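You operate a simulated robot arm through the tools that you are given. There is no shell and no other tool. Be economical: measure what you need, move in short steps, check, and stop when the job is done.

You run a simulated two-armed robot. Do the job below in one go: nothing can be reset, and whatever is moved stays where it is left.

JOB
Pick up the blue file labelled "95" from the lower white wall shelf with one hand, pass it to the other hand and put it on the top of the small table.

Only the result counts: the job must be done as asked and must still hold three seconds after the hand-in. Knocking over, shifting, dropping, spilling or breaking anything else fails it.

ROBOT AND FRAMES
Two 7-joint arms with two-finger parallel grippers on one trunk, on a base that drives. Base frame: it is fixed to the floor where the robot stands at the start and does not move with it; the origin is under the middle of the robot, x ahead of it, y to its left, z up. Units: mm, rad, N and s.
The left shoulder is at the start at [50, 168, 1247], the right one opposite. With the tool pointing down near the work surface each hand reaches from about 100 to 600 mm from the robot's upright axis, wherever it stands, measured 20 degrees to its own side. Places, roughly: top of the small table [-4000, 700, 700]. Payload 1.57 kg a hand.
The TCP of each hand is the grasp point between the finger pads, 30 mm short of the fingertips. In the tool frame z runs along the fingers and y along their closing line. The gripper opens to 80 mm. The fingers are 17 mm wide and 12 mm thick; the gripper's body (40 by 82 mm) begins 80 mm behind the TCP.
Orientation is that of the tool frame in the base frame, as a unit quaternion [w, x, y, z]. With the fingers straight down and closing along the base's y, the tool's x points along the base's -x, its y along +y and its z along -z.

CONTROLS
- The arms move only by the tool nudge_tool. It takes "left_plan", "right_plan" or both (then of equal length, played together; a hand with none holds still); each is a list of rows, each a list of 3 entries, a list of its own where there are three numbers: the shift along the base's x, y, z in mm, then the turn, a rotation vector about the base's x, y, z in rad, then the opening, from 0 (shut) to 1 (fully open). In form: [[[dx, dy, dz], [ax, ay, az], claw], ...]. A call has 1 to 8 rows; each row shifts and turns the commanded pose from where the row before left it. Each row takes 0.2 s and may step no farther than 50 mm and 0.15 rad from the row before; otherwise, or with a gripper value out of range, the whole call is refused. A pose out of reach is approached as far as the arm can. The call stops where the force on the tool passes 40 N (or 10 N more than at its start, if that is more) or the arm is blocked; 0.2 s more then pass. The fingers move at their own pace (about 45 mm/s each) and stop on an object; they squeeze with about 25 N. The grip force told is the motor's: it shows also when the fingers shut on nothing. Time passes only in rows, and 0.2 s behind the last, so rows that do not move let the fingers close. It gives the time, the measured TCP pose, the force on the tool (base axes), the opening and the grip force at its end, in the units of the frame above (readings bear some noise), with the torque about the TCP (base axes, N m) and any sound that the robot's microphone picked up.
- Cameras (640 x 400 px; columns grow to the right, rows downward): "scene" is now at [132.5, -10.8, 1495.9]; the picture's right is [-0.12, -0.99, 0.00], its down [-0.19, 0.02, -0.98] and it looks along [0.97, -0.12, -0.19] (base axes); focal length 214 px, centre (320, 200). "left" rides on the left gripper at [72, 7, -122] in its tool frame; the picture's right is [-0.09, 1.00, 0.00], its down [-0.84, -0.08, -0.54] and it looks along [-0.54, -0.05, 0.84] (tool axes); focal length 238 px, centre (320, 200). "right" rides on the right gripper at [72, -7, -122] in its tool frame; the picture's right is [0.09, 1.00, 0.00], its down [-0.84, 0.08, -0.54] and it looks along [-0.54, 0.05, 0.84] (tool axes); focal length 238 px, centre (320, 200). There is no depth. A picture from a camera that has moved, and an enlarged one, comes with that camera's place and axes in the base frame and with its lens.
- snapshot(camera): a new picture of that camera. No time passes.
- slide_trunk(by): slides the trunk up (or, below 0, down) by that many mm; the arms and the scene camera ride with it, the base frame stays. It gives what a move gives, with no picture.
- base_move(legs): drives the robot by 1 to 6 legs, each [ahead, left, turn to the left] in mm, mm and rad, along the robot's own axes; the way and the turn of a leg run together, so that a leg with both is an arc; at most 1500 mm and 3.142 rad a leg. The arms and the cameras ride along, it lands a little off, and it stops where it bumps. It gives what a move gives.
- aim_head(pan, tilt): turns the head with the scene camera to pan (to the left, within 1.396 rad either way) and tilt (down, from -0.506 to 1.204), counted from straight ahead of the robot. It gives what a move gives.
- enlarge(camera, box): a new picture of the part [left, top, right, bottom] of that camera's present view, enlarged. No time passes.
- job_done(): hands the job in; it is judged then, once.

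Work in short steps. Places have to be worked out from the pictures, the camera data and where the tool is seen: move nearer, look again, correct. Check each grasp and each placing, and mend what went wrong. You have 120 turns and 92 pictures in all, those below and enlarged ones among them. Open the grippers and draw the arms clear of the work before you hand the job in, unless the task says otherwise; then end with one line.

The tools are called after "Request:" as a command line: name --argument value ..., lists and objects as JSON in quotes. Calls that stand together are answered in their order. nudge_tool: Moves the arms, as the interface text tells. Its arguments: {"type":"object","properties":{"left_plan":{"type":"array"},"right_plan":{"type":"array"}},"required":[]} The other tools are called the same way: slide_trunk (by) slides the trunk up or down; base_move (legs) drives the base; aim_head (pan, tilt) turns the head that bears the scene camera; snapshot (camera) takes a picture; enlarge (camera, box) takes an enlarged picture of a part of a camera's view; job_done () hands the job in.

At the start:

```text
clock: 0.0
left_position: [277.1, 66.1, 1442.4]
left_orientation: [0.001, 0.0, 1.0, 0.0]
left_contact_force: [0.8, -0.9, -0.3]
left_wrist_torque: [0.0, 0.02, -0.01]
left_gripper_width: 80.1
left_finger_force: 0.1
right_position: [299.9, -175.2, 1442.5]
right_orientation: [0.001, 0.0, 1.0, 0.0]
right_contact_force: [-0.5, 0.6, 0.0]
right_wrist_torque: [-0.03, -0.03, 0.01]
right_gripper_width: 80.1
right_finger_force: 0.2
trunk travel left (down, up): [-416.0, 27.0]
robot x, y, heading: [-0.2, -1.5, 0.001]
head pan, tilt: [-0.117, 0.195]
```

scene: 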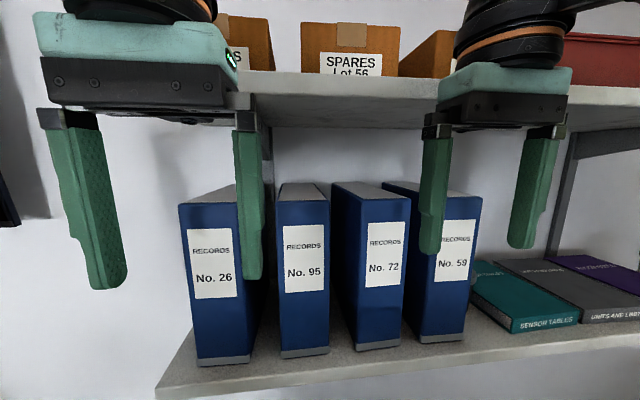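
right: 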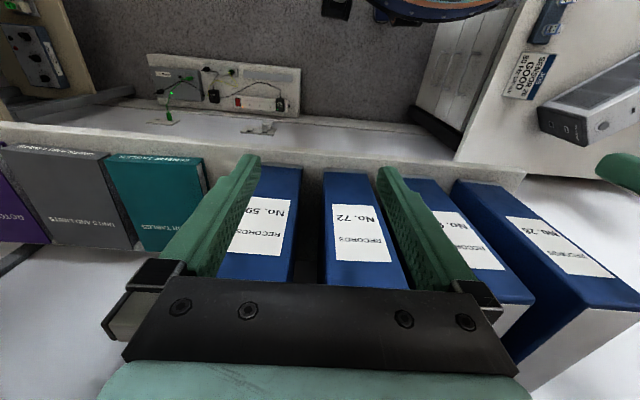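
left: 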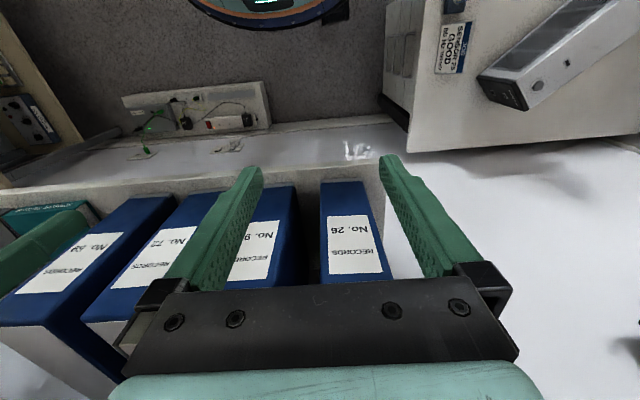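

The files' front faces seem to be at about x≈380 with the base very close, and "95" spans roughly y −50..10. I'll back off for room and then look again.

Request:
base_move --legs '[[-250, 0, 0]]'

Request:
snapshot --camera "scene"

```text
clock: 1.8
left_position: [29.2, 66.1, 1442.8]
left_orientation: [-0.001, -0.001, 1.0, 0.0]
left_contact_force: [0.1, -0.2, -0.5]
left_wrist_torque: [0.02, -0.04, 0.0]
left_gripper_width: 80.1
left_finger_force: 0.0
right_position: [52.6, -174.9, 1442.7]
right_orientation: [0.001, -0.001, 1.0, 0.0]
right_contact_force: [-0.1, 0.0, 0.3]
right_wrist_torque: [-0.02, -0.05, 0.0]
right_gripper_width: 79.8
right_finger_force: 0.1
trunk travel left (down, up): [-416.0, 27.0]
robot x, y, heading: [-250.7, -1.5, 0.003]
head pan, tilt: [-0.117, 0.195]
```

```text
88 pictures are left
camera scene: at [-115.6, -10.8, 1496.0], right [-0.12, -0.99, 0.0], down [-0.19, 0.02, -0.98], along [0.97, -0.11, -0.19], focal length 214 px, centre (320, 200)
```

scene: 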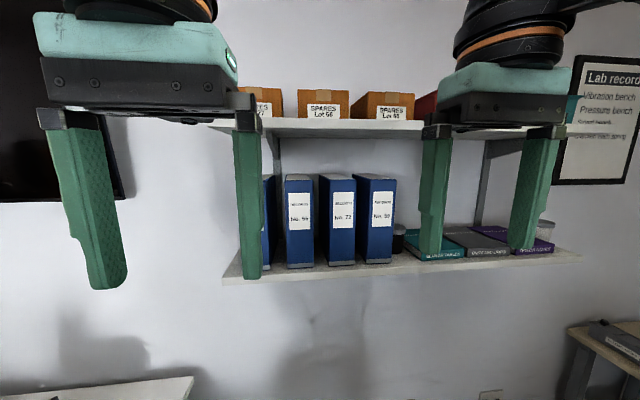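

Good view with a 248 mm baseline. I'll enlarge the files to triangulate.

Request:
enlarge --camera "scene" --box '[250, 160, 410, 280]'

Request:
aim_head --pan 1.39 --tilt 0.4

Request:
snapshot --camera "scene"

Request:
aim_head --pan -1.39 --tilt 0.4

Request:
snapshot --camera "scene"

```text
3.33 times, centred on (330, 220) of scene
camera zoom: at [-115.6, -10.8, 1496.0], right [-0.12, -0.99, 0.0], down [-0.19, 0.02, -0.98], along [0.97, -0.11, -0.19], focal length 715 px, centre (287, 133)
```

zoom: 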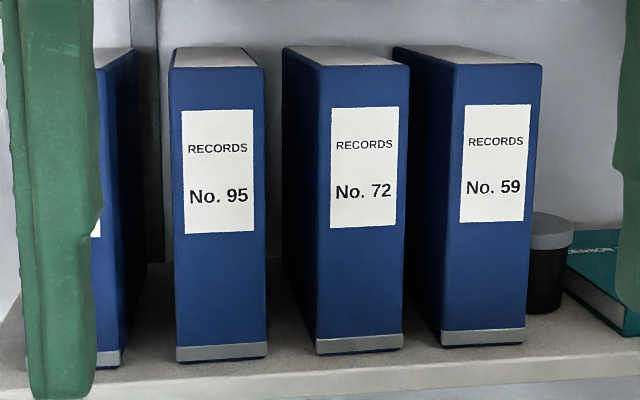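

```text
clock: 3.4
left_position: [29.2, 65.5, 1442.9]
left_orientation: [-0.001, -0.001, 1.0, 0.0]
left_contact_force: [0.4, -0.3, 0.5]
left_wrist_torque: [0.0, 0.03, -0.01]
left_gripper_width: 79.8
left_finger_force: 0.0
right_position: [52.7, -174.9, 1443.1]
right_orientation: [-0.001, 0.0, 1.0, 0.0]
right_contact_force: [0.2, -0.4, 0.0]
right_wrist_torque: [-0.01, -0.01, -0.01]
right_gripper_width: 80.1
right_finger_force: 0.0
trunk travel left (down, up): [-416.0, 27.0]
robot x, y, heading: [-246.8, -2.2, -0.0]
head pan, tilt: [1.389, 0.4]
```

```text
86 pictures are left
camera scene: at [-190.8, 91.2, 1476.8], right [0.98, -0.18, 0.0], down [-0.07, -0.38, -0.92], along [0.17, 0.91, -0.39], focal length 214 px, centre (320, 200)
```

scene: 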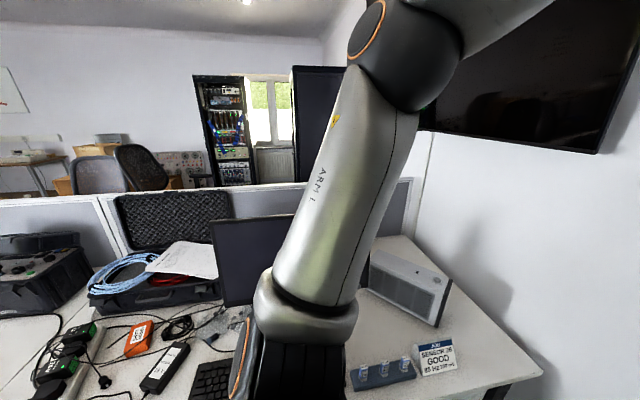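

```text
clock: 5.9
left_position: [29.6, 66.3, 1442.8]
left_orientation: [0.001, -0.001, 1.0, 0.001]
left_contact_force: [-0.4, 0.8, 0.3]
left_wrist_torque: [-0.01, 0.02, 0.01]
left_gripper_width: 79.9
left_finger_force: 0.0
right_position: [52.4, -174.6, 1441.5]
right_orientation: [0.0, 0.0, 1.0, 0.0]
right_contact_force: [-1.1, -1.0, -0.4]
right_wrist_torque: [0.02, -0.02, 0.0]
right_gripper_width: 79.9
right_finger_force: 0.0
trunk travel left (down, up): [-416.0, 27.0]
robot x, y, heading: [-246.9, -1.5, 0.003]
head pan, tilt: [-1.389, 0.4]
```

```text
85 pictures are left
camera scene: at [-190.7, -91.0, 1476.8], right [-0.98, -0.18, 0.0], down [-0.07, 0.38, -0.92], along [0.17, -0.91, -0.39], focal length 214 px, centre (320, 200)
```

scene: 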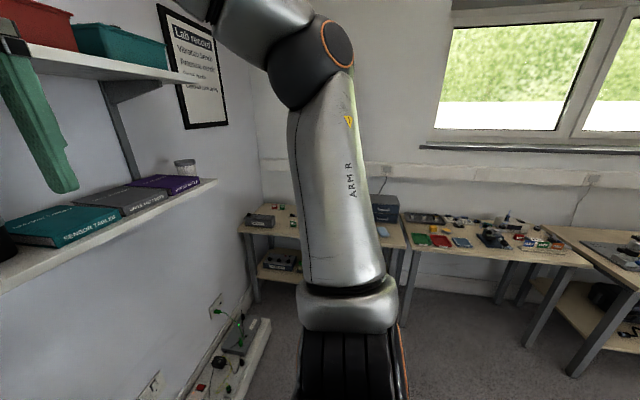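

Triangulation puts file "95" at front face x≈390, y≈−19±33, z≈1220..1445, about 200 mm deep with yaw near 0 and about 38 mm gaps each side. I turn the right hand to point forward (+x) and move the left hand aside.

Request:
nudge_tool --right_plan '[[[14, 14, -10], [0, -0.1428, 0], 1], [[14, 14, -10], [0, -0.1428, 0], 1], [[14, 14, -10], [0, -0.1428, 0], 1], [[14, 14, -10], [0, -0.1428, 0], 1], [[14, 14, -10], [0, -0.1428, 0], 1], [[14, 14, -10], [0, -0.1428, 0], 1]]' --left_plan '[[[0, 20, 0], [0, 0, 0], 1], [[0, 20, 0], [0, 0, 0], 1], [[0, 20, 0], [0, 0, 0], 1], [[0, 20, 0], [0, 0, 0], 1], [[0, 20, 0], [0, 0, 0], 1], [[0, 20, 0], [0, 0, 0], 1]]'

Request:
aim_head --pan 0 --tilt 0.25

```text
clock: 7.3
left_position: [30.5, 163.8, 1438.4]
left_orientation: [0.0, -0.001, 1.0, -0.001]
left_contact_force: [-0.3, -0.4, 0.7]
left_wrist_torque: [0.04, 0.02, 0.0]
left_gripper_width: 79.8
left_finger_force: 0.0
left hand out of reach, approached as far as the arm can: row 6
right_position: [139.7, -93.9, 1383.1]
right_orientation: [0.413, 0.008, 0.911, 0.004]
right_contact_force: [-0.9, 0.1, 0.1]
right_wrist_torque: [0.02, -0.01, 0.03]
right_gripper_width: 80.1
right_finger_force: 0.0
trunk travel left (down, up): [-416.0, 27.0]
robot x, y, heading: [-245.1, 1.7, -0.001]
head pan, tilt: [-1.389, 0.4]
```

```text
clock: 8.8
left_position: [29.4, 164.6, 1440.0]
left_orientation: [0.001, -0.001, 1.0, -0.001]
left_contact_force: [0.8, -0.6, -0.3]
left_wrist_torque: [-0.03, 0.01, 0.02]
left_gripper_width: 80.1
left_finger_force: 0.0
right_position: [137.9, -90.7, 1382.5]
right_orientation: [0.415, -0.001, 0.91, 0.001]
right_contact_force: [-0.2, -0.6, 0.6]
right_wrist_torque: [0.03, 0.0, 0.01]
right_gripper_width: 80.0
right_finger_force: 0.1
trunk travel left (down, up): [-416.0, 27.0]
robot x, y, heading: [-248.9, -4.8, 0.003]
head pan, tilt: [0.0, 0.25]
```

Right hand is halfway round; I finish the turn to horizontal.

Request:
nudge_tool --right_plan '[[[14, 14, -10], [0, -0.1428, 0], 1], [[14, 14, -10], [0, -0.1428, 0], 1], [[14, 14, -10], [0, -0.1428, 0], 1], [[14, 14, -10], [0, -0.1428, 0], 1], [[8, 14, -6], [0, -0.1428, 0], 1], [[0, 0, 0], [0, 0, 0], 1]]'

Request:
snapshot --camera "scene"

Request:
snapshot --camera "right"

```text
clock: 10.2
left_position: [29.0, 163.5, 1439.7]
left_orientation: [0.001, -0.001, 1.0, 0.0]
left_contact_force: [0.0, 0.6, 0.8]
left_wrist_torque: [0.02, 0.0, -0.01]
left_gripper_width: 80.1
left_finger_force: 0.1
right_position: [202.6, -19.4, 1335.1]
right_orientation: [0.707, 0.0, 0.707, 0.0]
right_contact_force: [0.1, 0.9, 0.1]
right_wrist_torque: [0.0, 0.0, 0.02]
right_gripper_width: 80.1
right_finger_force: 0.0
trunk travel left (down, up): [-416.0, 27.0]
robot x, y, heading: [-247.5, -1.4, 0.001]
head pan, tilt: [0.0, 0.25]
```

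```text
84 pictures are left
camera scene: at [-114.3, -0.3, 1490.8], right [0.0, -1.0, 0.0], down [-0.25, 0.0, -0.97], along [0.97, 0.0, -0.25], focal length 214 px, centre (320, 200)
```

scene: 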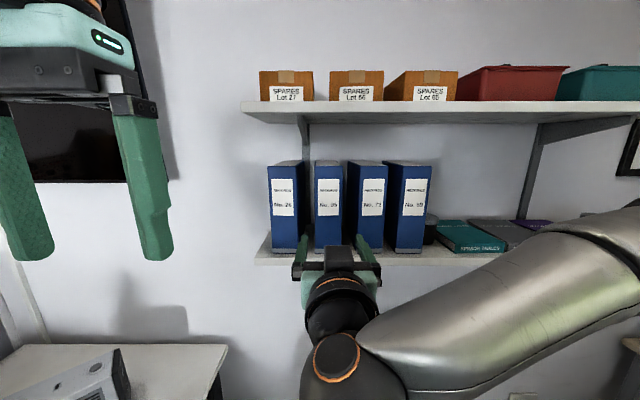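

```text
83 pictures are left
camera right: at [81.6, -27.5, 1262.0], right [0.0, 1.0, -0.09], down [-0.54, 0.08, 0.84], along [0.84, 0.05, 0.54], focal length 238 px, centre (320, 200)
```

right: 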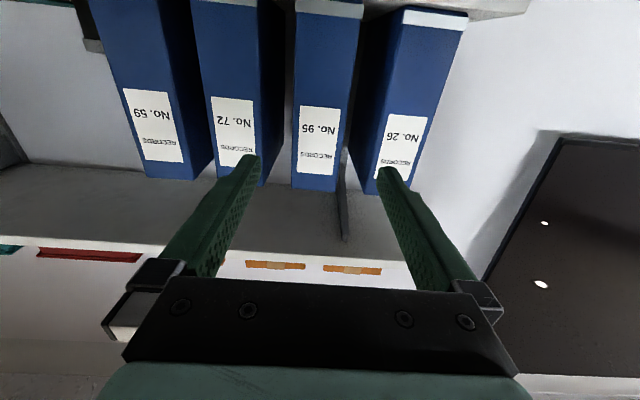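

The right camera agrees with y≈−20 and top z≈1441. I drive 120 mm forward, stopping short of the file, and re-measure.

Request:
base_move --legs '[[120, 0, 0]]'

Request:
snapshot --camera "right"

Request:
enlarge --camera "scene" --box '[230, 140, 430, 290]'

```text
clock: 11.4
left_position: [149.3, 164.6, 1439.1]
left_orientation: [-0.001, 0.0, 1.0, -0.001]
left_contact_force: [-0.2, -0.7, 0.1]
left_wrist_torque: [-0.02, 0.0, -0.03]
left_gripper_width: 79.9
left_finger_force: 0.1
right_position: [321.8, -20.7, 1334.4]
right_orientation: [0.706, 0.0, 0.708, 0.0]
right_contact_force: [-0.3, -0.6, -0.1]
right_wrist_torque: [0.01, -0.01, 0.0]
right_gripper_width: 79.8
right_finger_force: 0.1
trunk travel left (down, up): [-416.0, 27.0]
robot x, y, heading: [-128.1, -1.7, 0.001]
head pan, tilt: [0.0, 0.25]
```

```text
82 pictures are left
camera right: at [200.8, -27.5, 1262.3], right [0.0, 1.0, -0.09], down [-0.54, 0.08, 0.84], along [0.84, 0.05, 0.54], focal length 238 px, centre (320, 200)
```

right: 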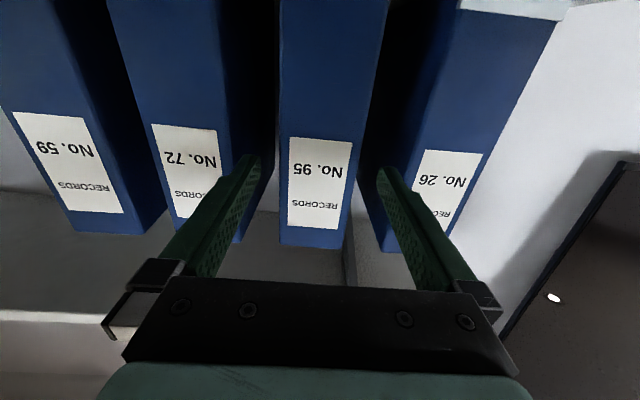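

```text
2.67 times, centred on (330, 215) of scene
camera zoom: at [5.3, 0.1, 1490.7], right [0.0, -1.0, 0.0], down [-0.25, 0.0, -0.97], along [0.97, 0.0, -0.25], focal length 572 px, centre (293, 160)
```

zoom: 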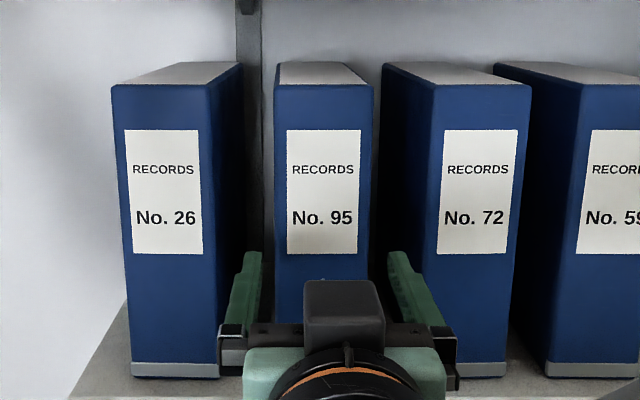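

File centre y≈−20, width ≈66.5 mm, no yaw; the hand is aligned (y −20.7). I advance 130 mm around the spine.

Request:
nudge_tool --right_plan '[[[22, 0, 0], [0, 0, 0], 1], [[22, 0, 0], [0, 0, 0], 1], [[22, 0, 0], [0, 0, 0], 1], [[22, 0, 0], [0, 0, 0], 1], [[22, 0, 0], [0, 0, 0], 1], [[20, 0, 0], [0, 0, 0], 1]]'

Request:
snapshot --camera "right"

Request:
enlarge --camera "scene" --box '[230, 140, 430, 290]'

```text
clock: 12.8
left_position: [147.8, 164.1, 1439.4]
left_orientation: [0.0, 0.0, 1.0, -0.001]
left_contact_force: [0.0, 0.1, -0.1]
left_wrist_torque: [0.0, 0.03, 0.01]
left_gripper_width: 80.1
left_finger_force: 0.0
right_position: [451.9, -21.4, 1334.8]
right_orientation: [0.707, -0.001, 0.708, 0.0]
right_contact_force: [-0.4, 0.4, 0.0]
right_wrist_torque: [0.01, -0.01, -0.03]
right_gripper_width: 80.0
right_finger_force: 0.0
trunk travel left (down, up): [-416.0, 27.0]
robot x, y, heading: [-129.3, -0.7, -0.005]
head pan, tilt: [0.0, 0.25]
```

```text
80 pictures are left
camera right: at [330.9, -28.2, 1262.6], right [0.0, 1.0, -0.09], down [-0.54, 0.08, 0.84], along [0.84, 0.05, 0.54], focal length 238 px, centre (320, 200)
```

right: 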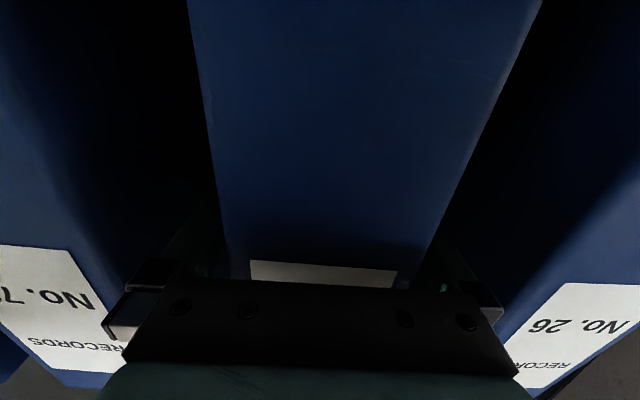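

```text
2.67 times, centred on (330, 215) of scene
camera zoom: at [4.9, 0.1, 1490.8], right [0.0, -1.0, 0.0], down [-0.25, 0.0, -0.97], along [0.97, 0.0, -0.25], focal length 572 px, centre (293, 160)
```

zoom: 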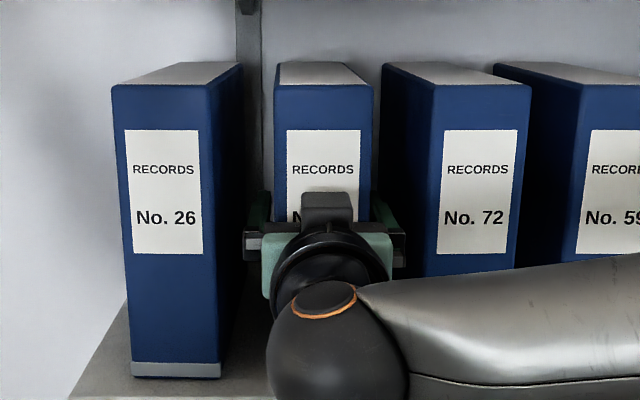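

The fingers straddle the file without contact. I close the right gripper.

Request:
nudge_tool --right_plan '[[[0, 0, 0], [0, 0, 0], 0.5], [[0, 0, 0], [0, 0, 0], 0], [[0, 0, 0], [0, 0, 0], 0], [[0, 0, 0], [0, 0, 0], 0], [[0, 0, 0], [0, 0, 0], 0]]'

```text
clock: 14.0
left_position: [148.0, 165.0, 1438.9]
left_orientation: [0.001, 0.0, 1.0, -0.001]
left_contact_force: [-0.1, -0.1, 0.0]
left_wrist_torque: [0.0, 0.03, 0.02]
left_gripper_width: 80.0
left_finger_force: 0.0
right_position: [449.8, -20.7, 1336.0]
right_orientation: [0.707, 0.0, 0.707, 0.0]
right_contact_force: [1.3, 2.9, -0.3]
right_wrist_torque: [0.04, -0.33, 0.15]
right_gripper_width: 67.6
right_finger_force: 24.9
trunk travel left (down, up): [-416.0, 27.0]
robot x, y, heading: [-128.7, -2.9, 0.001]
head pan, tilt: [0.0, 0.25]
```

Gripped at 67.6 mm with 25 N. I lift it slightly to test the weight.

Request:
nudge_tool --right_plan '[[[0, 0, 4], [0, 0, 0], 0], [[0, 0, 4], [0, 0, 0], 0], [[0, 0, 4], [0, 0, 0], 0], [[0, 0, 0], [0, 0, 0], 0]]'

Request:
enlarge --camera "scene" --box '[230, 140, 430, 290]'

```text
clock: 15.0
left_position: [149.4, 163.2, 1438.7]
left_orientation: [0.0, 0.0, 1.0, -0.001]
left_contact_force: [-0.7, 0.3, -0.5]
left_wrist_torque: [0.0, 0.03, 0.04]
left_gripper_width: 80.0
left_finger_force: 0.1
right_position: [452.0, -21.2, 1346.3]
right_orientation: [0.706, -0.001, 0.708, 0.0]
right_contact_force: [0.7, 0.0, -5.8]
right_wrist_torque: [-0.01, 0.14, -0.01]
right_gripper_width: 67.8
right_finger_force: 25.4
trunk travel left (down, up): [-416.0, 27.0]
robot x, y, heading: [-129.6, -0.7, -0.003]
head pan, tilt: [0.0, 0.25]
```

```text
2.67 times, centred on (330, 215) of scene
camera zoom: at [5.3, 0.0, 1490.7], right [0.0, -1.0, 0.0], down [-0.25, 0.0, -0.97], along [0.97, 0.0, -0.25], focal length 572 px, centre (293, 160)
```

zoom: 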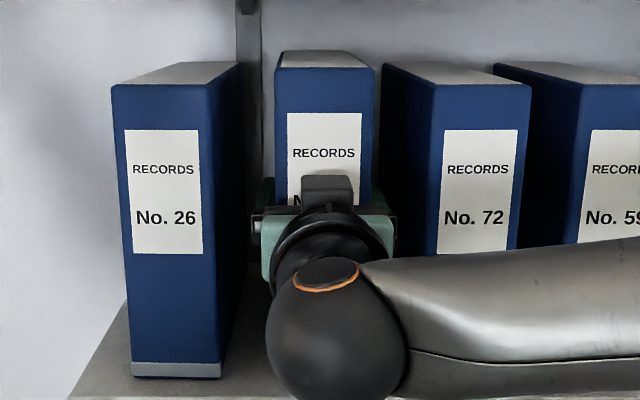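

Lifted level, about 5.8 N. I pull the file out by backing the base 330 mm.

Request:
base_move --legs '[[-330, 0, 0]]'

Request:
aim_head --pan 0 --tilt 0.4

Request:
snapshot --camera "scene"

```text
clock: 17.2
left_position: [-173.6, 163.4, 1438.7]
left_orientation: [0.0, 0.001, 1.0, -0.001]
left_contact_force: [0.4, 0.1, -0.1]
left_wrist_torque: [0.0, 0.0, -0.01]
left_gripper_width: 80.1
left_finger_force: 0.1
right_position: [130.0, -22.1, 1347.3]
right_orientation: [0.707, 0.002, 0.707, -0.002]
right_contact_force: [0.2, -0.5, -6.7]
right_wrist_torque: [0.02, 0.16, 0.02]
right_gripper_width: 67.8
right_finger_force: 24.9
trunk travel left (down, up): [-416.0, 27.0]
robot x, y, heading: [-451.9, -3.5, -0.006]
head pan, tilt: [0.0, 0.25]
```

```text
clock: 17.9
left_position: [-171.7, 164.3, 1439.7]
left_orientation: [0.0, 0.003, 1.0, 0.0]
left_contact_force: [0.4, 1.0, -0.1]
left_wrist_torque: [0.0, 0.02, 0.0]
left_gripper_width: 79.9
left_finger_force: 0.0
right_position: [130.6, -21.3, 1346.7]
right_orientation: [0.706, 0.001, 0.708, -0.002]
right_contact_force: [0.7, -0.4, -5.4]
right_wrist_torque: [0.02, 0.18, 0.01]
right_gripper_width: 67.8
right_finger_force: 24.9
trunk travel left (down, up): [-416.0, 27.0]
robot x, y, heading: [-452.7, 4.9, -0.002]
head pan, tilt: [0.0, 0.4]
```

```text
77 pictures are left
camera scene: at [-317.1, 0.2, 1476.8], right [0.0, -1.0, 0.0], down [-0.39, 0.0, -0.92], along [0.92, 0.0, -0.39], focal length 214 px, centre (320, 200)
```

scene: 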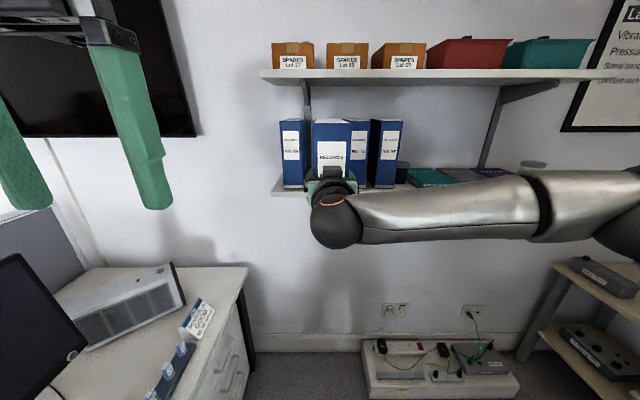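

The file is clear of the shelf. I back another 120 mm, then draw the right hand in and down to a comfortable handover height.

Request:
base_move --legs '[[-120, 0, 0]]'

Request:
nudge_tool --right_plan '[[[-16, 4, -24], [0, 0, 0], 0], [[-16, 4, -24], [0, 0, 0], 0], [[-16, 4, -24], [0, 0, 0], 0], [[-16, 4, -24], [0, 0, 0], 0], [[-16, 4, -24], [0, 0, 0], 0], [[-16, 4, -24], [0, 0, 0], 0], [[-16, 4, -24], [0, 0, 0], 0], [[-16, 4, -24], [0, 0, 0], 0]]'

Request:
aim_head --pan 0 --tilt 0.7

Request:
snapshot --camera "scene"

Request:
snapshot --camera "left"

```text
clock: 19.1
left_position: [-292.4, 164.8, 1440.0]
left_orientation: [0.0, 0.002, 1.0, -0.001]
left_contact_force: [-0.2, -1.1, 0.7]
left_wrist_torque: [0.01, -0.01, 0.0]
left_gripper_width: 80.2
left_finger_force: 0.0
right_position: [10.8, -21.3, 1347.2]
right_orientation: [0.706, 0.001, 0.708, -0.002]
right_contact_force: [0.1, 0.0, -6.3]
right_wrist_torque: [-0.02, 0.19, -0.03]
right_gripper_width: 67.6
right_finger_force: 25.1
trunk travel left (down, up): [-416.0, 27.0]
robot x, y, heading: [-570.5, -0.4, -0.01]
head pan, tilt: [0.0, 0.4]
```

```text
clock: 20.9
left_position: [-291.6, 164.2, 1438.4]
left_orientation: [0.0, 0.001, 1.0, 0.0]
left_contact_force: [-0.8, 0.2, 0.1]
left_wrist_torque: [-0.02, -0.01, -0.02]
left_gripper_width: 79.7
left_finger_force: 0.1
right_position: [-117.6, 10.5, 1156.4]
right_orientation: [0.706, 0.001, 0.708, -0.001]
right_contact_force: [-0.5, 0.2, -5.9]
right_wrist_torque: [0.01, 0.22, 0.0]
right_gripper_width: 67.9
right_finger_force: 25.1
trunk travel left (down, up): [-416.0, 27.0]
robot x, y, heading: [-568.3, 3.8, -0.003]
head pan, tilt: [0.0, 0.4]
```

```text
clock: 21.7
left_position: [-291.3, 163.7, 1439.2]
left_orientation: [0.0, 0.002, 1.0, -0.001]
left_contact_force: [-0.7, -1.2, 0.4]
left_wrist_torque: [0.02, 0.01, 0.01]
left_gripper_width: 80.1
left_finger_force: 0.0
right_position: [-117.2, 9.7, 1154.9]
right_orientation: [0.706, 0.002, 0.709, -0.003]
right_contact_force: [0.0, 0.3, -6.1]
right_wrist_torque: [-0.02, 0.2, -0.02]
right_gripper_width: 68.0
right_finger_force: 24.9
trunk travel left (down, up): [-416.0, 27.0]
robot x, y, heading: [-571.6, -2.6, -0.007]
head pan, tilt: [0.0, 0.7]
```

```text
76 pictures are left
camera scene: at [-444.9, 0.8, 1450.0], right [0.0, -1.0, 0.0], down [-0.64, 0.0, -0.77], along [0.77, 0.0, -0.64], focal length 214 px, centre (320, 200)
```

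scene: 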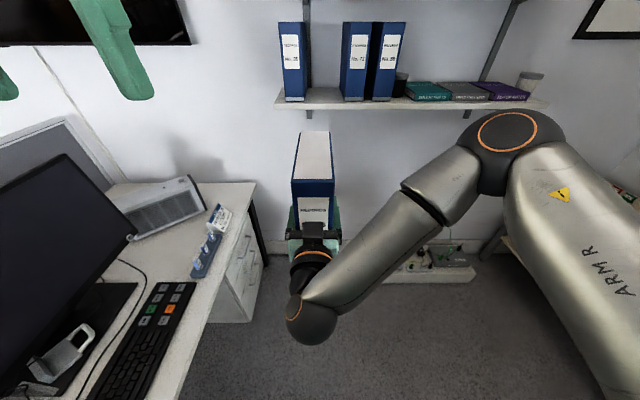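

```text
75 pictures are left
camera left: at [-363.6, 171.8, 1562.6], right [0.1, 1.0, 0.0], down [0.84, -0.08, 0.54], along [0.54, -0.05, -0.84], focal length 238 px, centre (320, 200)
```

left: 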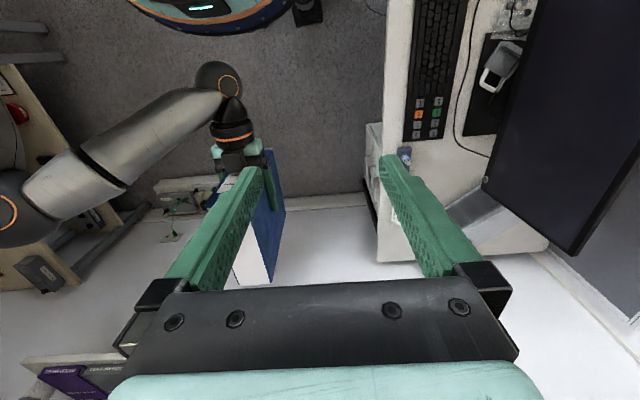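

File top is at z≈1263, y≈10, and its centre of mass is near x≈−80. I bring the open left hand over it to [−75, 10, 1329].

Request:
nudge_tool --left_plan '[[[27, -19.2, -13.7], [0, 0, 0], 1], [[27, -19.2, -13.7], [0, 0, 0], 1], [[27, -19.2, -13.7], [0, 0, 0], 1], [[27, -19.2, -13.7], [0, 0, 0], 1], [[27, -19.2, -13.7], [0, 0, 0], 1], [[27, -19.2, -13.7], [0, 0, 0], 1], [[27, -19.2, -13.7], [0, 0, 0], 1], [[27, -19.2, -13.7], [0, 0, 0], 1]]'

Request:
snapshot --camera "left"

Request:
snapshot --camera "scene"

```text
clock: 23.5
left_position: [-75.9, 9.3, 1329.4]
left_orientation: [0.0, 0.003, 1.0, 0.001]
left_contact_force: [-1.1, -0.5, 0.3]
left_wrist_torque: [0.02, 0.03, 0.02]
left_gripper_width: 80.1
left_finger_force: 0.0
right_position: [-117.1, 8.5, 1155.0]
right_orientation: [0.706, 0.0, 0.708, -0.001]
right_contact_force: [0.7, -0.6, -5.2]
right_wrist_torque: [-0.02, 0.2, 0.02]
right_gripper_width: 68.0
right_finger_force: 24.9
trunk travel left (down, up): [-416.0, 27.0]
robot x, y, heading: [-571.7, 4.3, -0.005]
head pan, tilt: [0.0, 0.7]
```

```text
74 pictures are left
camera left: at [-147.8, 17.7, 1452.3], right [0.1, 1.0, 0.0], down [0.84, -0.08, 0.54], along [0.54, -0.05, -0.84], focal length 238 px, centre (320, 200)
```

left: 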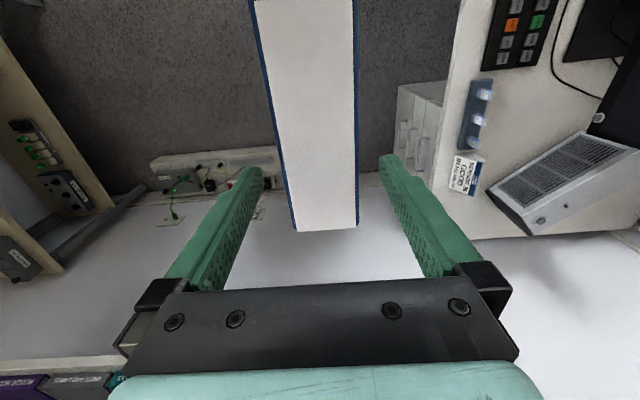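

```text
73 pictures are left
camera scene: at [-444.5, -0.7, 1449.9], right [0.0, -1.0, 0.0], down [-0.64, 0.0, -0.76], along [0.76, 0.0, -0.64], focal length 214 px, centre (320, 200)
```

scene: 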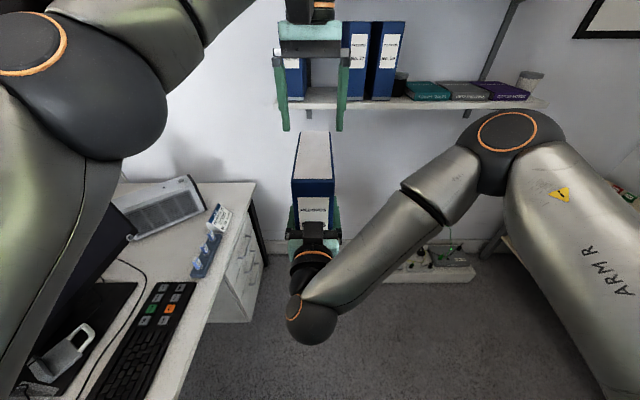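

The left camera gives the file centre at y≈10, no yaw; the hand is at y 9.3. I descend 113 mm over the top.

Request:
nudge_tool --left_plan '[[[0, 0.2, -19], [0, 0, 0], 1], [[0, 0.2, -19], [0, 0, 0], 1], [[0, 0.2, -19], [0, 0, 0], 1], [[0, 0, -19], [0, 0, 0], 1], [[0, 0, -19], [0, 0, 0], 1], [[0, 0, -18], [0, 0, 0], 1]]'

Request:
snapshot --camera "left"

Request:
enlarge --camera "scene" --box '[240, 90, 400, 260]'

```text
clock: 24.9
left_position: [-74.7, 11.7, 1216.2]
left_orientation: [-0.001, 0.002, 1.0, -0.001]
left_contact_force: [0.7, 0.3, -0.9]
left_wrist_torque: [0.01, -0.01, 0.02]
left_gripper_width: 80.1
left_finger_force: 0.0
right_position: [-116.8, 9.5, 1155.3]
right_orientation: [0.706, 0.001, 0.708, -0.002]
right_contact_force: [1.2, -0.4, -6.0]
right_wrist_torque: [-0.01, 0.19, -0.02]
right_gripper_width: 67.9
right_finger_force: 25.1
trunk travel left (down, up): [-416.0, 27.0]
robot x, y, heading: [-565.5, 5.4, -0.005]
head pan, tilt: [0.0, 0.7]
```

```text
72 pictures are left
camera left: at [-147.5, 19.6, 1340.9], right [0.1, 1.0, 0.0], down [0.84, -0.08, 0.54], along [0.54, -0.05, -0.84], focal length 238 px, centre (320, 200)
```

left: 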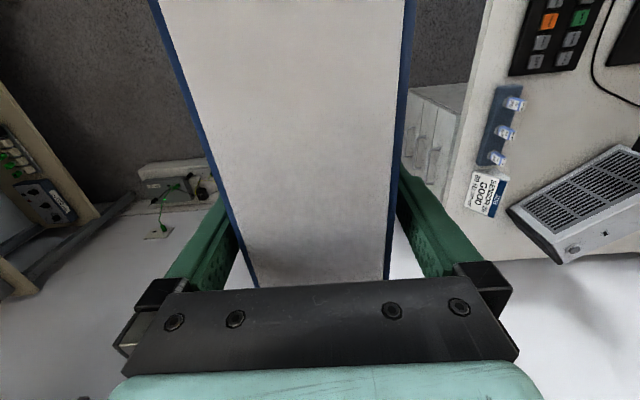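

```text
2.35 times, centred on (320, 175) of scene
camera zoom: at [-444.6, 0.9, 1449.9], right [0.0, -1.0, 0.0], down [-0.64, 0.0, -0.76], along [0.76, 0.0, -0.64], focal length 505 px, centre (320, 259)
```

zoom: 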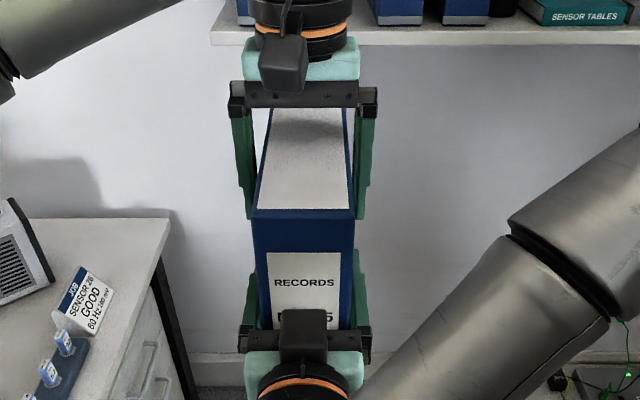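

Left fingers straddle the top of the file. I close the left gripper.

Request:
nudge_tool --left_plan '[[[0, 0, 0], [0, 0, 0], 0.5], [[0, 0, 0], [0, 0, 0], 0], [[0, 0, 0], [0, 0, 0], 0], [[0, 0, 0], [0, 0, 0], 0], [[0, 0, 0], [0, 0, 0], 0]]'

```text
clock: 26.1
left_position: [-75.2, 10.6, 1217.7]
left_orientation: [0.0, 0.001, 1.0, -0.001]
left_contact_force: [2.1, -10.5, -3.5]
left_wrist_torque: [0.16, -0.21, 0.27]
left_gripper_width: 67.9
left_finger_force: 25.1
right_position: [-117.6, 10.6, 1154.8]
right_orientation: [0.706, 0.0, 0.709, -0.001]
right_contact_force: [-3.8, 11.3, -2.3]
right_wrist_torque: [-0.81, 0.1, 0.22]
right_gripper_width: 67.8
right_finger_force: 25.0
trunk travel left (down, up): [-416.0, 27.0]
robot x, y, heading: [-570.3, 0.5, -0.011]
head pan, tilt: [0.0, 0.7]
```

Both hands hold the file. I open the right hand and check that the left carries it.

Request:
nudge_tool --right_plan '[[[0, 0, 0], [0, 0, 0], 0.9], [[0, 0, 0], [0, 0, 0], 1], [[0, 0, 0], [0, 0, 0], 1], [[0, 0, 0], [0, 0, 0], 1]]'

Request:
enlarge --camera "scene" --box '[240, 90, 400, 260]'

```text
clock: 27.1
left_position: [-76.6, 12.4, 1217.3]
left_orientation: [0.0, 0.002, 1.0, -0.001]
left_contact_force: [0.5, 0.2, -6.7]
left_wrist_torque: [-0.02, -0.04, 0.0]
left_gripper_width: 67.8
left_finger_force: 24.8
right_position: [-117.2, 8.8, 1155.4]
right_orientation: [0.706, 0.001, 0.708, -0.002]
right_contact_force: [0.7, 0.8, 1.0]
right_wrist_torque: [-0.01, -0.01, 0.02]
right_gripper_width: 80.2
right_finger_force: 0.1
trunk travel left (down, up): [-416.0, 27.0]
robot x, y, heading: [-566.7, 3.5, -0.004]
head pan, tilt: [0.0, 0.7]
```

```text
2.35 times, centred on (320, 175) of scene
camera zoom: at [-444.8, 0.7, 1449.9], right [0.0, -1.0, 0.0], down [-0.64, 0.0, -0.76], along [0.76, 0.0, -0.64], focal length 505 px, centre (320, 259)
```

zoom: 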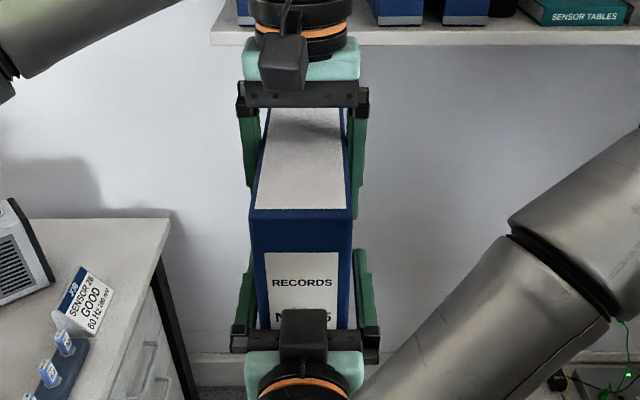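

The left hand alone holds the file (6.7 N, no torque). I withdraw the right hand straight back, then to the right.

Request:
nudge_tool --right_plan '[[[-20, 0, 0], [0, 0, 0], 1], [[-20, 0, 0], [0, 0, 0], 1], [[-20, 0, 0], [0, 0, 0], 1], [[-20, 0, 0], [0, 0, 0], 1], [[-20, 0, 0], [0, 0, 0], 1], [[-10, -20, 0], [0, 0, 0], 1], [[0, -40, 0], [0, 0, 0], 1], [[0, -40, 0], [0, 0, 0], 1]]'

Request:
snapshot --camera "scene"

```text
clock: 28.8
left_position: [-73.0, 5.0, 1219.1]
left_orientation: [0.007, -0.002, 1.0, -0.012]
left_contact_force: [4.1, -6.4, -2.3]
left_wrist_torque: [-0.03, -0.05, 0.7]
left_gripper_width: 79.9
left_finger_force: 24.8
right_position: [-191.8, -31.3, 1180.0]
right_orientation: [0.731, 0.06, 0.679, 0.022]
right_contact_force: [-3.8, 7.4, -2.9]
right_wrist_torque: [-0.31, 0.16, 0.32]
right_gripper_width: 79.8
right_finger_force: 0.0
right hand out of reach, approached as far as the arm can: row 5, 8
trunk travel left (down, up): [-416.0, 27.0]
robot x, y, heading: [-569.4, 1.5, -0.007]
head pan, tilt: [0.0, 0.7]
stopped in row 8 (left hand): the force on the tool passed its limit at 46 N (the readings are from after the stop); the commanded pose is now the measured one
```

```text
69 pictures are left
camera scene: at [-444.7, 0.3, 1449.9], right [0.0, -1.0, 0.0], down [-0.64, 0.0, -0.76], along [0.76, 0.0, -0.64], focal length 214 px, centre (320, 200)
```

scene: 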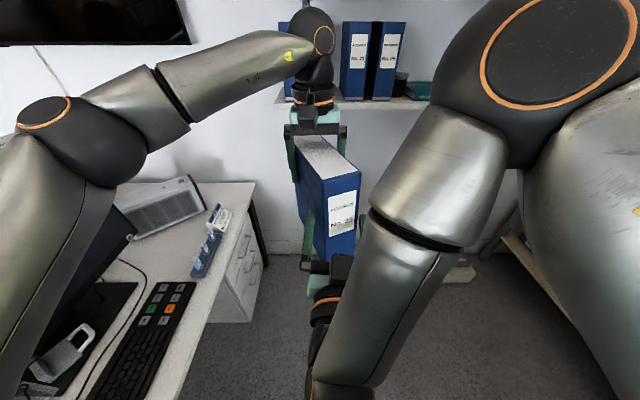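

The right arm ran out of backward reach and its left-side finger pushed the file round in the left grip. I look closely before anything else.

Request:
enlarge --camera "scene" --box '[260, 90, 400, 300]'

Request:
snapshot --camera "left"

Request:
snapshot --camera "right"

```text
1.90 times, centred on (330, 195) of scene
camera zoom: at [-444.7, 0.3, 1449.9], right [0.0, -1.0, 0.0], down [-0.64, 0.0, -0.76], along [0.76, 0.0, -0.64], focal length 408 px, centre (301, 210)
```

zoom: 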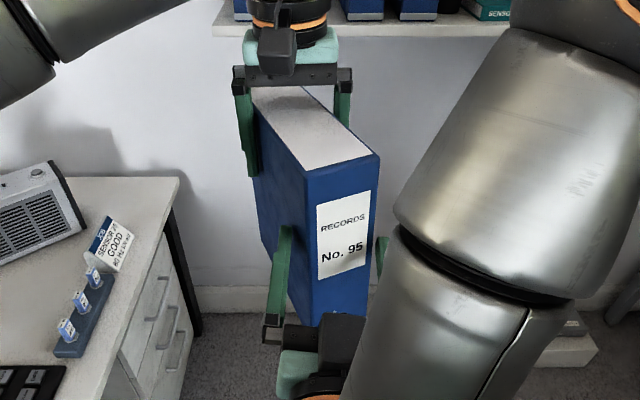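

```text
67 pictures are left
camera left: at [-147.5, 14.9, 1341.0], right [0.09, 1.0, -0.02], down [0.83, -0.06, 0.55], along [0.55, -0.07, -0.83], focal length 238 px, centre (320, 200)
```

left: 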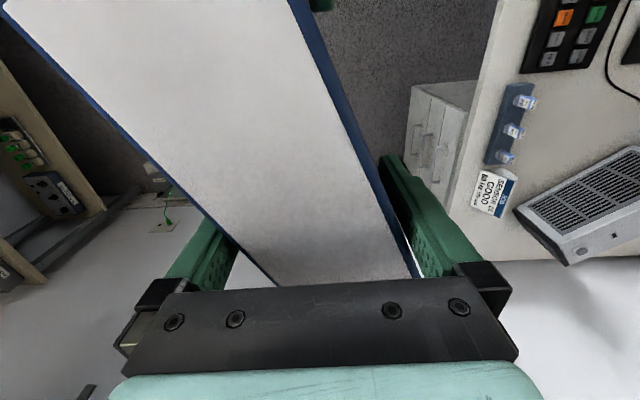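

```text
66 pictures are left
camera right: at [-307.2, -22.9, 1098.0], right [0.05, 1.0, 0.03], down [-0.6, 0.01, 0.8], along [0.8, -0.06, 0.6], focal length 238 px, centre (320, 200)
```

right: 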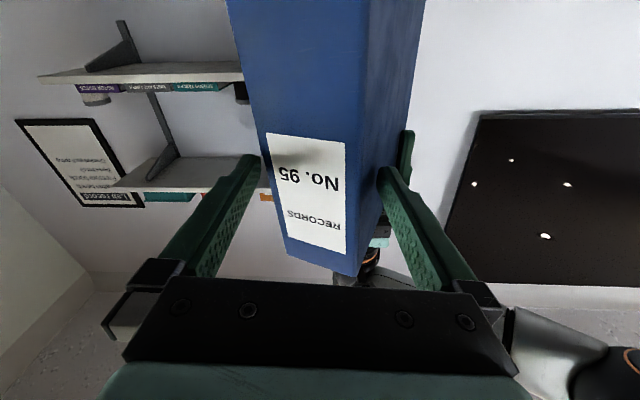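

The file is yawed about 0.3–0.4 rad in the left grip by the right hand's +y finger. I ease the right hand back to +y in small steps, letting the left pads square the file again.

Request:
nudge_tool --right_plan '[[[0, 4, 0], [0, 0, 0], 1], [[0, 4, 0], [0, 0, 0], 1], [[0, 4, 0], [0, 0, 0], 1], [[0, 0, 0], [0, 0, 0], 1]]' --left_plan '[[[0, 0, 0], [0, 0, 0], 0], [[0, 0, 0], [0, 0, 0], 0], [[0, 0, 0], [0, 0, 0], 0], [[0, 0, 0], [0, 0, 0], 0]]'

Request:
enlarge --camera "scene" --box '[260, 90, 400, 300]'

```text
clock: 29.8
left_position: [-74.9, 6.1, 1219.3]
left_orientation: [0.006, -0.002, 1.0, -0.012]
left_contact_force: [10.9, -7.3, 3.7]
left_wrist_torque: [0.18, 0.29, 0.76]
left_gripper_width: 77.2
left_finger_force: 24.9
right_position: [-190.6, -22.3, 1181.3]
right_orientation: [0.729, 0.069, 0.68, 0.021]
right_contact_force: [-10.5, 7.2, -9.7]
right_wrist_torque: [-0.66, 0.3, 0.39]
right_gripper_width: 80.0
right_finger_force: 0.2
trunk travel left (down, up): [-416.0, 27.0]
robot x, y, heading: [-572.2, 2.7, -0.005]
head pan, tilt: [0.0, 0.7]
```

```text
1.90 times, centred on (330, 195) of scene
camera zoom: at [-444.8, 0.7, 1449.9], right [0.0, -1.0, 0.0], down [-0.64, 0.0, -0.76], along [0.76, 0.0, -0.64], focal length 408 px, centre (301, 210)
```

zoom: 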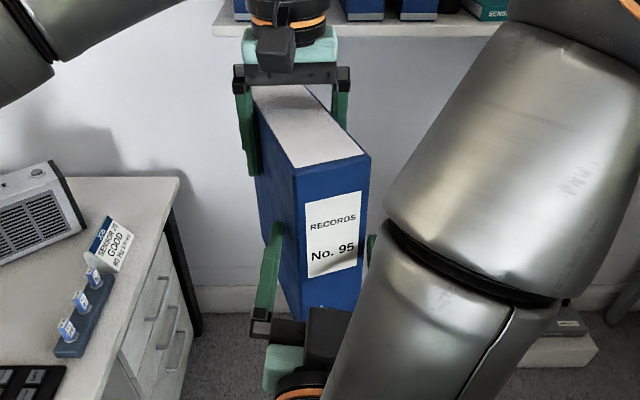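

It is squaring up (77.2 mm). I continue +y and gradually remove the small roll and yaw of the right hand.

Request:
nudge_tool --right_plan '[[[0, 4, 0], [-0.03, 0.015, 0.018], 1], [[0, 4, 0], [-0.03, 0.015, 0.018], 1], [[0, 4, 0], [-0.03, 0.015, 0.018], 1], [[0, 4, 0], [-0.03, 0.015, 0.018], 1], [[0, 0, 0], [0, 0, 0], 1]]'

Request:
enlarge --camera "scene" --box '[260, 90, 400, 300]'

```text
clock: 31.0
left_position: [-74.4, 6.2, 1219.9]
left_orientation: [0.005, -0.002, 1.0, -0.011]
left_contact_force: [-0.4, 0.7, -6.1]
left_wrist_torque: [0.05, -0.07, -0.02]
left_gripper_width: 69.6
left_finger_force: 24.9
right_position: [-191.2, -5.9, 1183.3]
right_orientation: [0.712, -0.002, 0.702, 0.005]
right_contact_force: [0.2, -0.2, 0.4]
right_wrist_torque: [-0.01, 0.01, 0.03]
right_gripper_width: 80.1
right_finger_force: 0.1
trunk travel left (down, up): [-416.0, 27.0]
robot x, y, heading: [-575.1, -2.8, -0.008]
head pan, tilt: [0.0, 0.7]
```

```text
1.90 times, centred on (330, 195) of scene
camera zoom: at [-444.8, 0.7, 1449.9], right [0.0, -1.0, 0.0], down [-0.64, 0.0, -0.76], along [0.76, 0.0, -0.64], focal length 408 px, centre (301, 210)
```

zoom: 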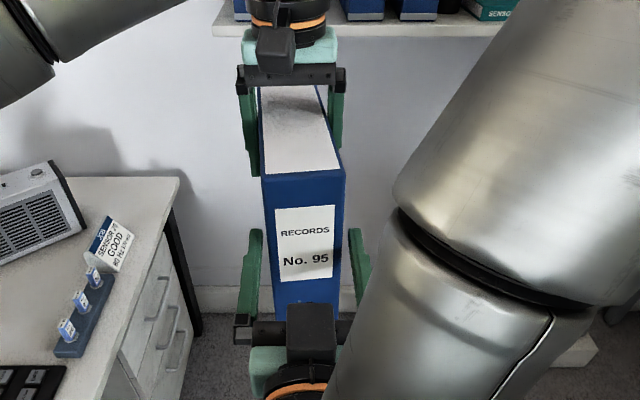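

Contact is gone and the file is nearly square in the left grip. Now I move the left hand with the file forward 70 mm, off the right fingers.

Request:
nudge_tool --left_plan '[[[12, 0, 0], [0, 0, 0], 0], [[12, 0, 0], [0, 0, 0], 0], [[12, 0, 0], [0, 0, 0], 0], [[12, 0, 0], [0, 0, 0], 0], [[12, 0, 0], [0, 0, 0], 0], [[10, 0, 0], [0, 0, 0], 0]]'

Request:
enlarge --camera "scene" --box '[260, 90, 400, 300]'

```text
clock: 32.4
left_position: [-10.2, 9.7, 1217.7]
left_orientation: [0.006, -0.003, 1.0, -0.011]
left_contact_force: [-0.2, 0.5, -6.3]
left_wrist_torque: [0.02, -0.09, 0.02]
left_gripper_width: 70.1
left_finger_force: 25.3
left hand out of reach, approached as far as the arm can: row 6
right_position: [-189.8, -4.9, 1183.2]
right_orientation: [0.713, -0.002, 0.701, 0.006]
right_contact_force: [1.2, -0.1, 0.5]
right_wrist_torque: [0.0, -0.01, 0.0]
right_gripper_width: 80.3
right_finger_force: 0.0
trunk travel left (down, up): [-416.0, 27.0]
robot x, y, heading: [-568.7, -0.9, -0.006]
head pan, tilt: [0.0, 0.7]
```

```text
1.90 times, centred on (330, 195) of scene
camera zoom: at [-444.7, 0.8, 1449.9], right [0.0, -1.0, 0.0], down [-0.64, 0.0, -0.76], along [0.76, 0.0, -0.64], focal length 408 px, centre (301, 210)
```

zoom: 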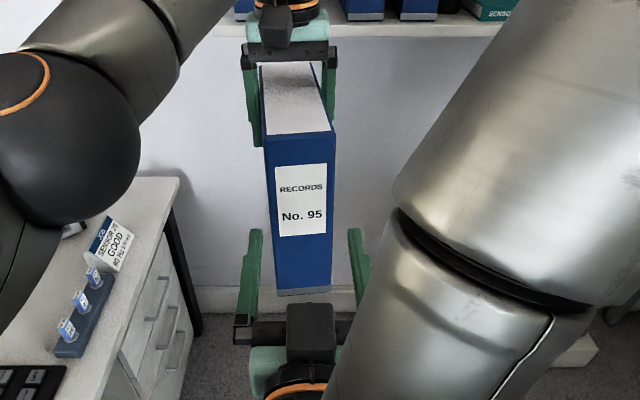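

The file's spine is now ~46 mm clear of the right fingertips. I move the right hand right and down, away.

Request:
nudge_tool --right_plan '[[[0, -20, -30], [0, 0, 0], 1], [[0, -25, -30], [0, 0, 0], 1], [[0, -30, -25], [0, 0, 0], 1], [[0, -30, -20], [0, 0, 0], 1], [[0, -30, -10], [0, 0, 0], 1], [[0, -30, 0], [0, 0, 0], 1]]'

Request:
snapshot --camera "scene"

```text
clock: 33.8
left_position: [-10.7, 8.6, 1217.0]
left_orientation: [0.005, -0.001, 1.0, -0.011]
left_contact_force: [0.4, -0.8, -6.3]
left_wrist_torque: [0.04, -0.12, 0.02]
left_gripper_width: 69.5
left_finger_force: 24.8
right_position: [-187.6, -95.0, 1127.8]
right_orientation: [0.71, -0.01, 0.704, 0.006]
right_contact_force: [-0.5, 0.1, -0.1]
right_wrist_torque: [-0.02, -0.04, -0.02]
right_gripper_width: 80.4
right_finger_force: 0.0
right hand out of reach, approached as far as the arm can: row 2, 3, 4, 5, 6
trunk travel left (down, up): [-416.0, 27.0]
robot x, y, heading: [-569.8, 0.9, -0.008]
head pan, tilt: [0.0, 0.7]
```

```text
62 pictures are left
camera scene: at [-444.7, 0.7, 1449.9], right [0.0, -1.0, 0.0], down [-0.64, 0.0, -0.76], along [0.76, 0.0, -0.64], focal length 214 px, centre (320, 200)
```

scene: 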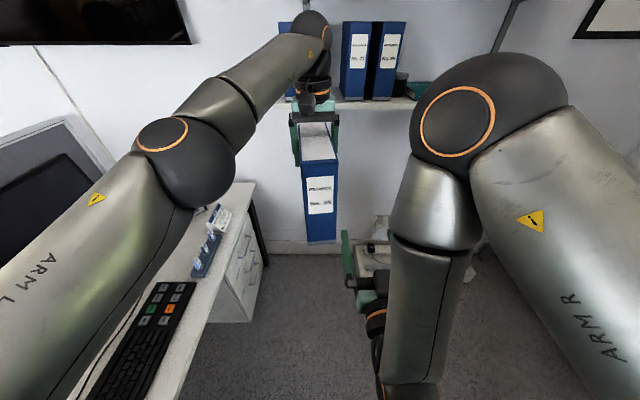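

The right hand is clear of the file sideways; I move it further right and forward out of its cramped pose.

Request:
nudge_tool --right_plan '[[[0, -25, 5], [0, 0, 0], 1], [[5, -25, 5], [0, 0, 0], 1], [[10, -25, 5], [0, 0, 0], 1], [[15, -25, 5], [0, 0, 0], 1], [[15, -20, 0], [0, 0.1, 0], 1], [[15, -10, 0], [0, 0.14, 0], 1], [[15, 0, 0], [0, 0.14, 0], 1], [[10, 0, 0], [0, 0.14, 0], 1]]'

Request:
snapshot --camera "scene"

```text
clock: 35.6
left_position: [-8.8, 9.2, 1217.3]
left_orientation: [0.005, -0.001, 1.0, -0.012]
left_contact_force: [-0.2, -0.7, -5.2]
left_wrist_torque: [0.02, -0.14, 0.0]
left_gripper_width: 69.7
left_finger_force: 25.2
right_position: [-90.0, -139.4, 1159.9]
right_orientation: [0.508, -0.007, 0.861, 0.007]
right_contact_force: [-1.0, 0.3, 0.5]
right_wrist_torque: [-0.02, 0.02, 0.0]
right_gripper_width: 80.0
right_finger_force: 0.0
right hand out of reach, approached as far as the arm can: row 1, 2, 3, 4, 5
trunk travel left (down, up): [-416.0, 27.0]
robot x, y, heading: [-570.9, 1.2, -0.006]
head pan, tilt: [0.0, 0.7]
```

```text
61 pictures are left
camera scene: at [-444.9, 0.6, 1449.9], right [0.0, -1.0, 0.0], down [-0.64, 0.0, -0.76], along [0.76, 0.0, -0.64], focal length 214 px, centre (320, 200)
```

scene: 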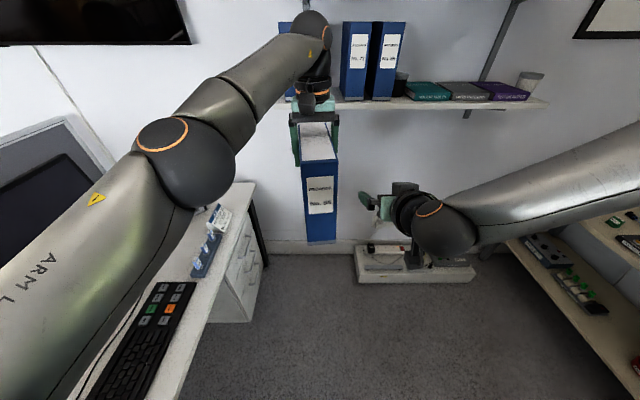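

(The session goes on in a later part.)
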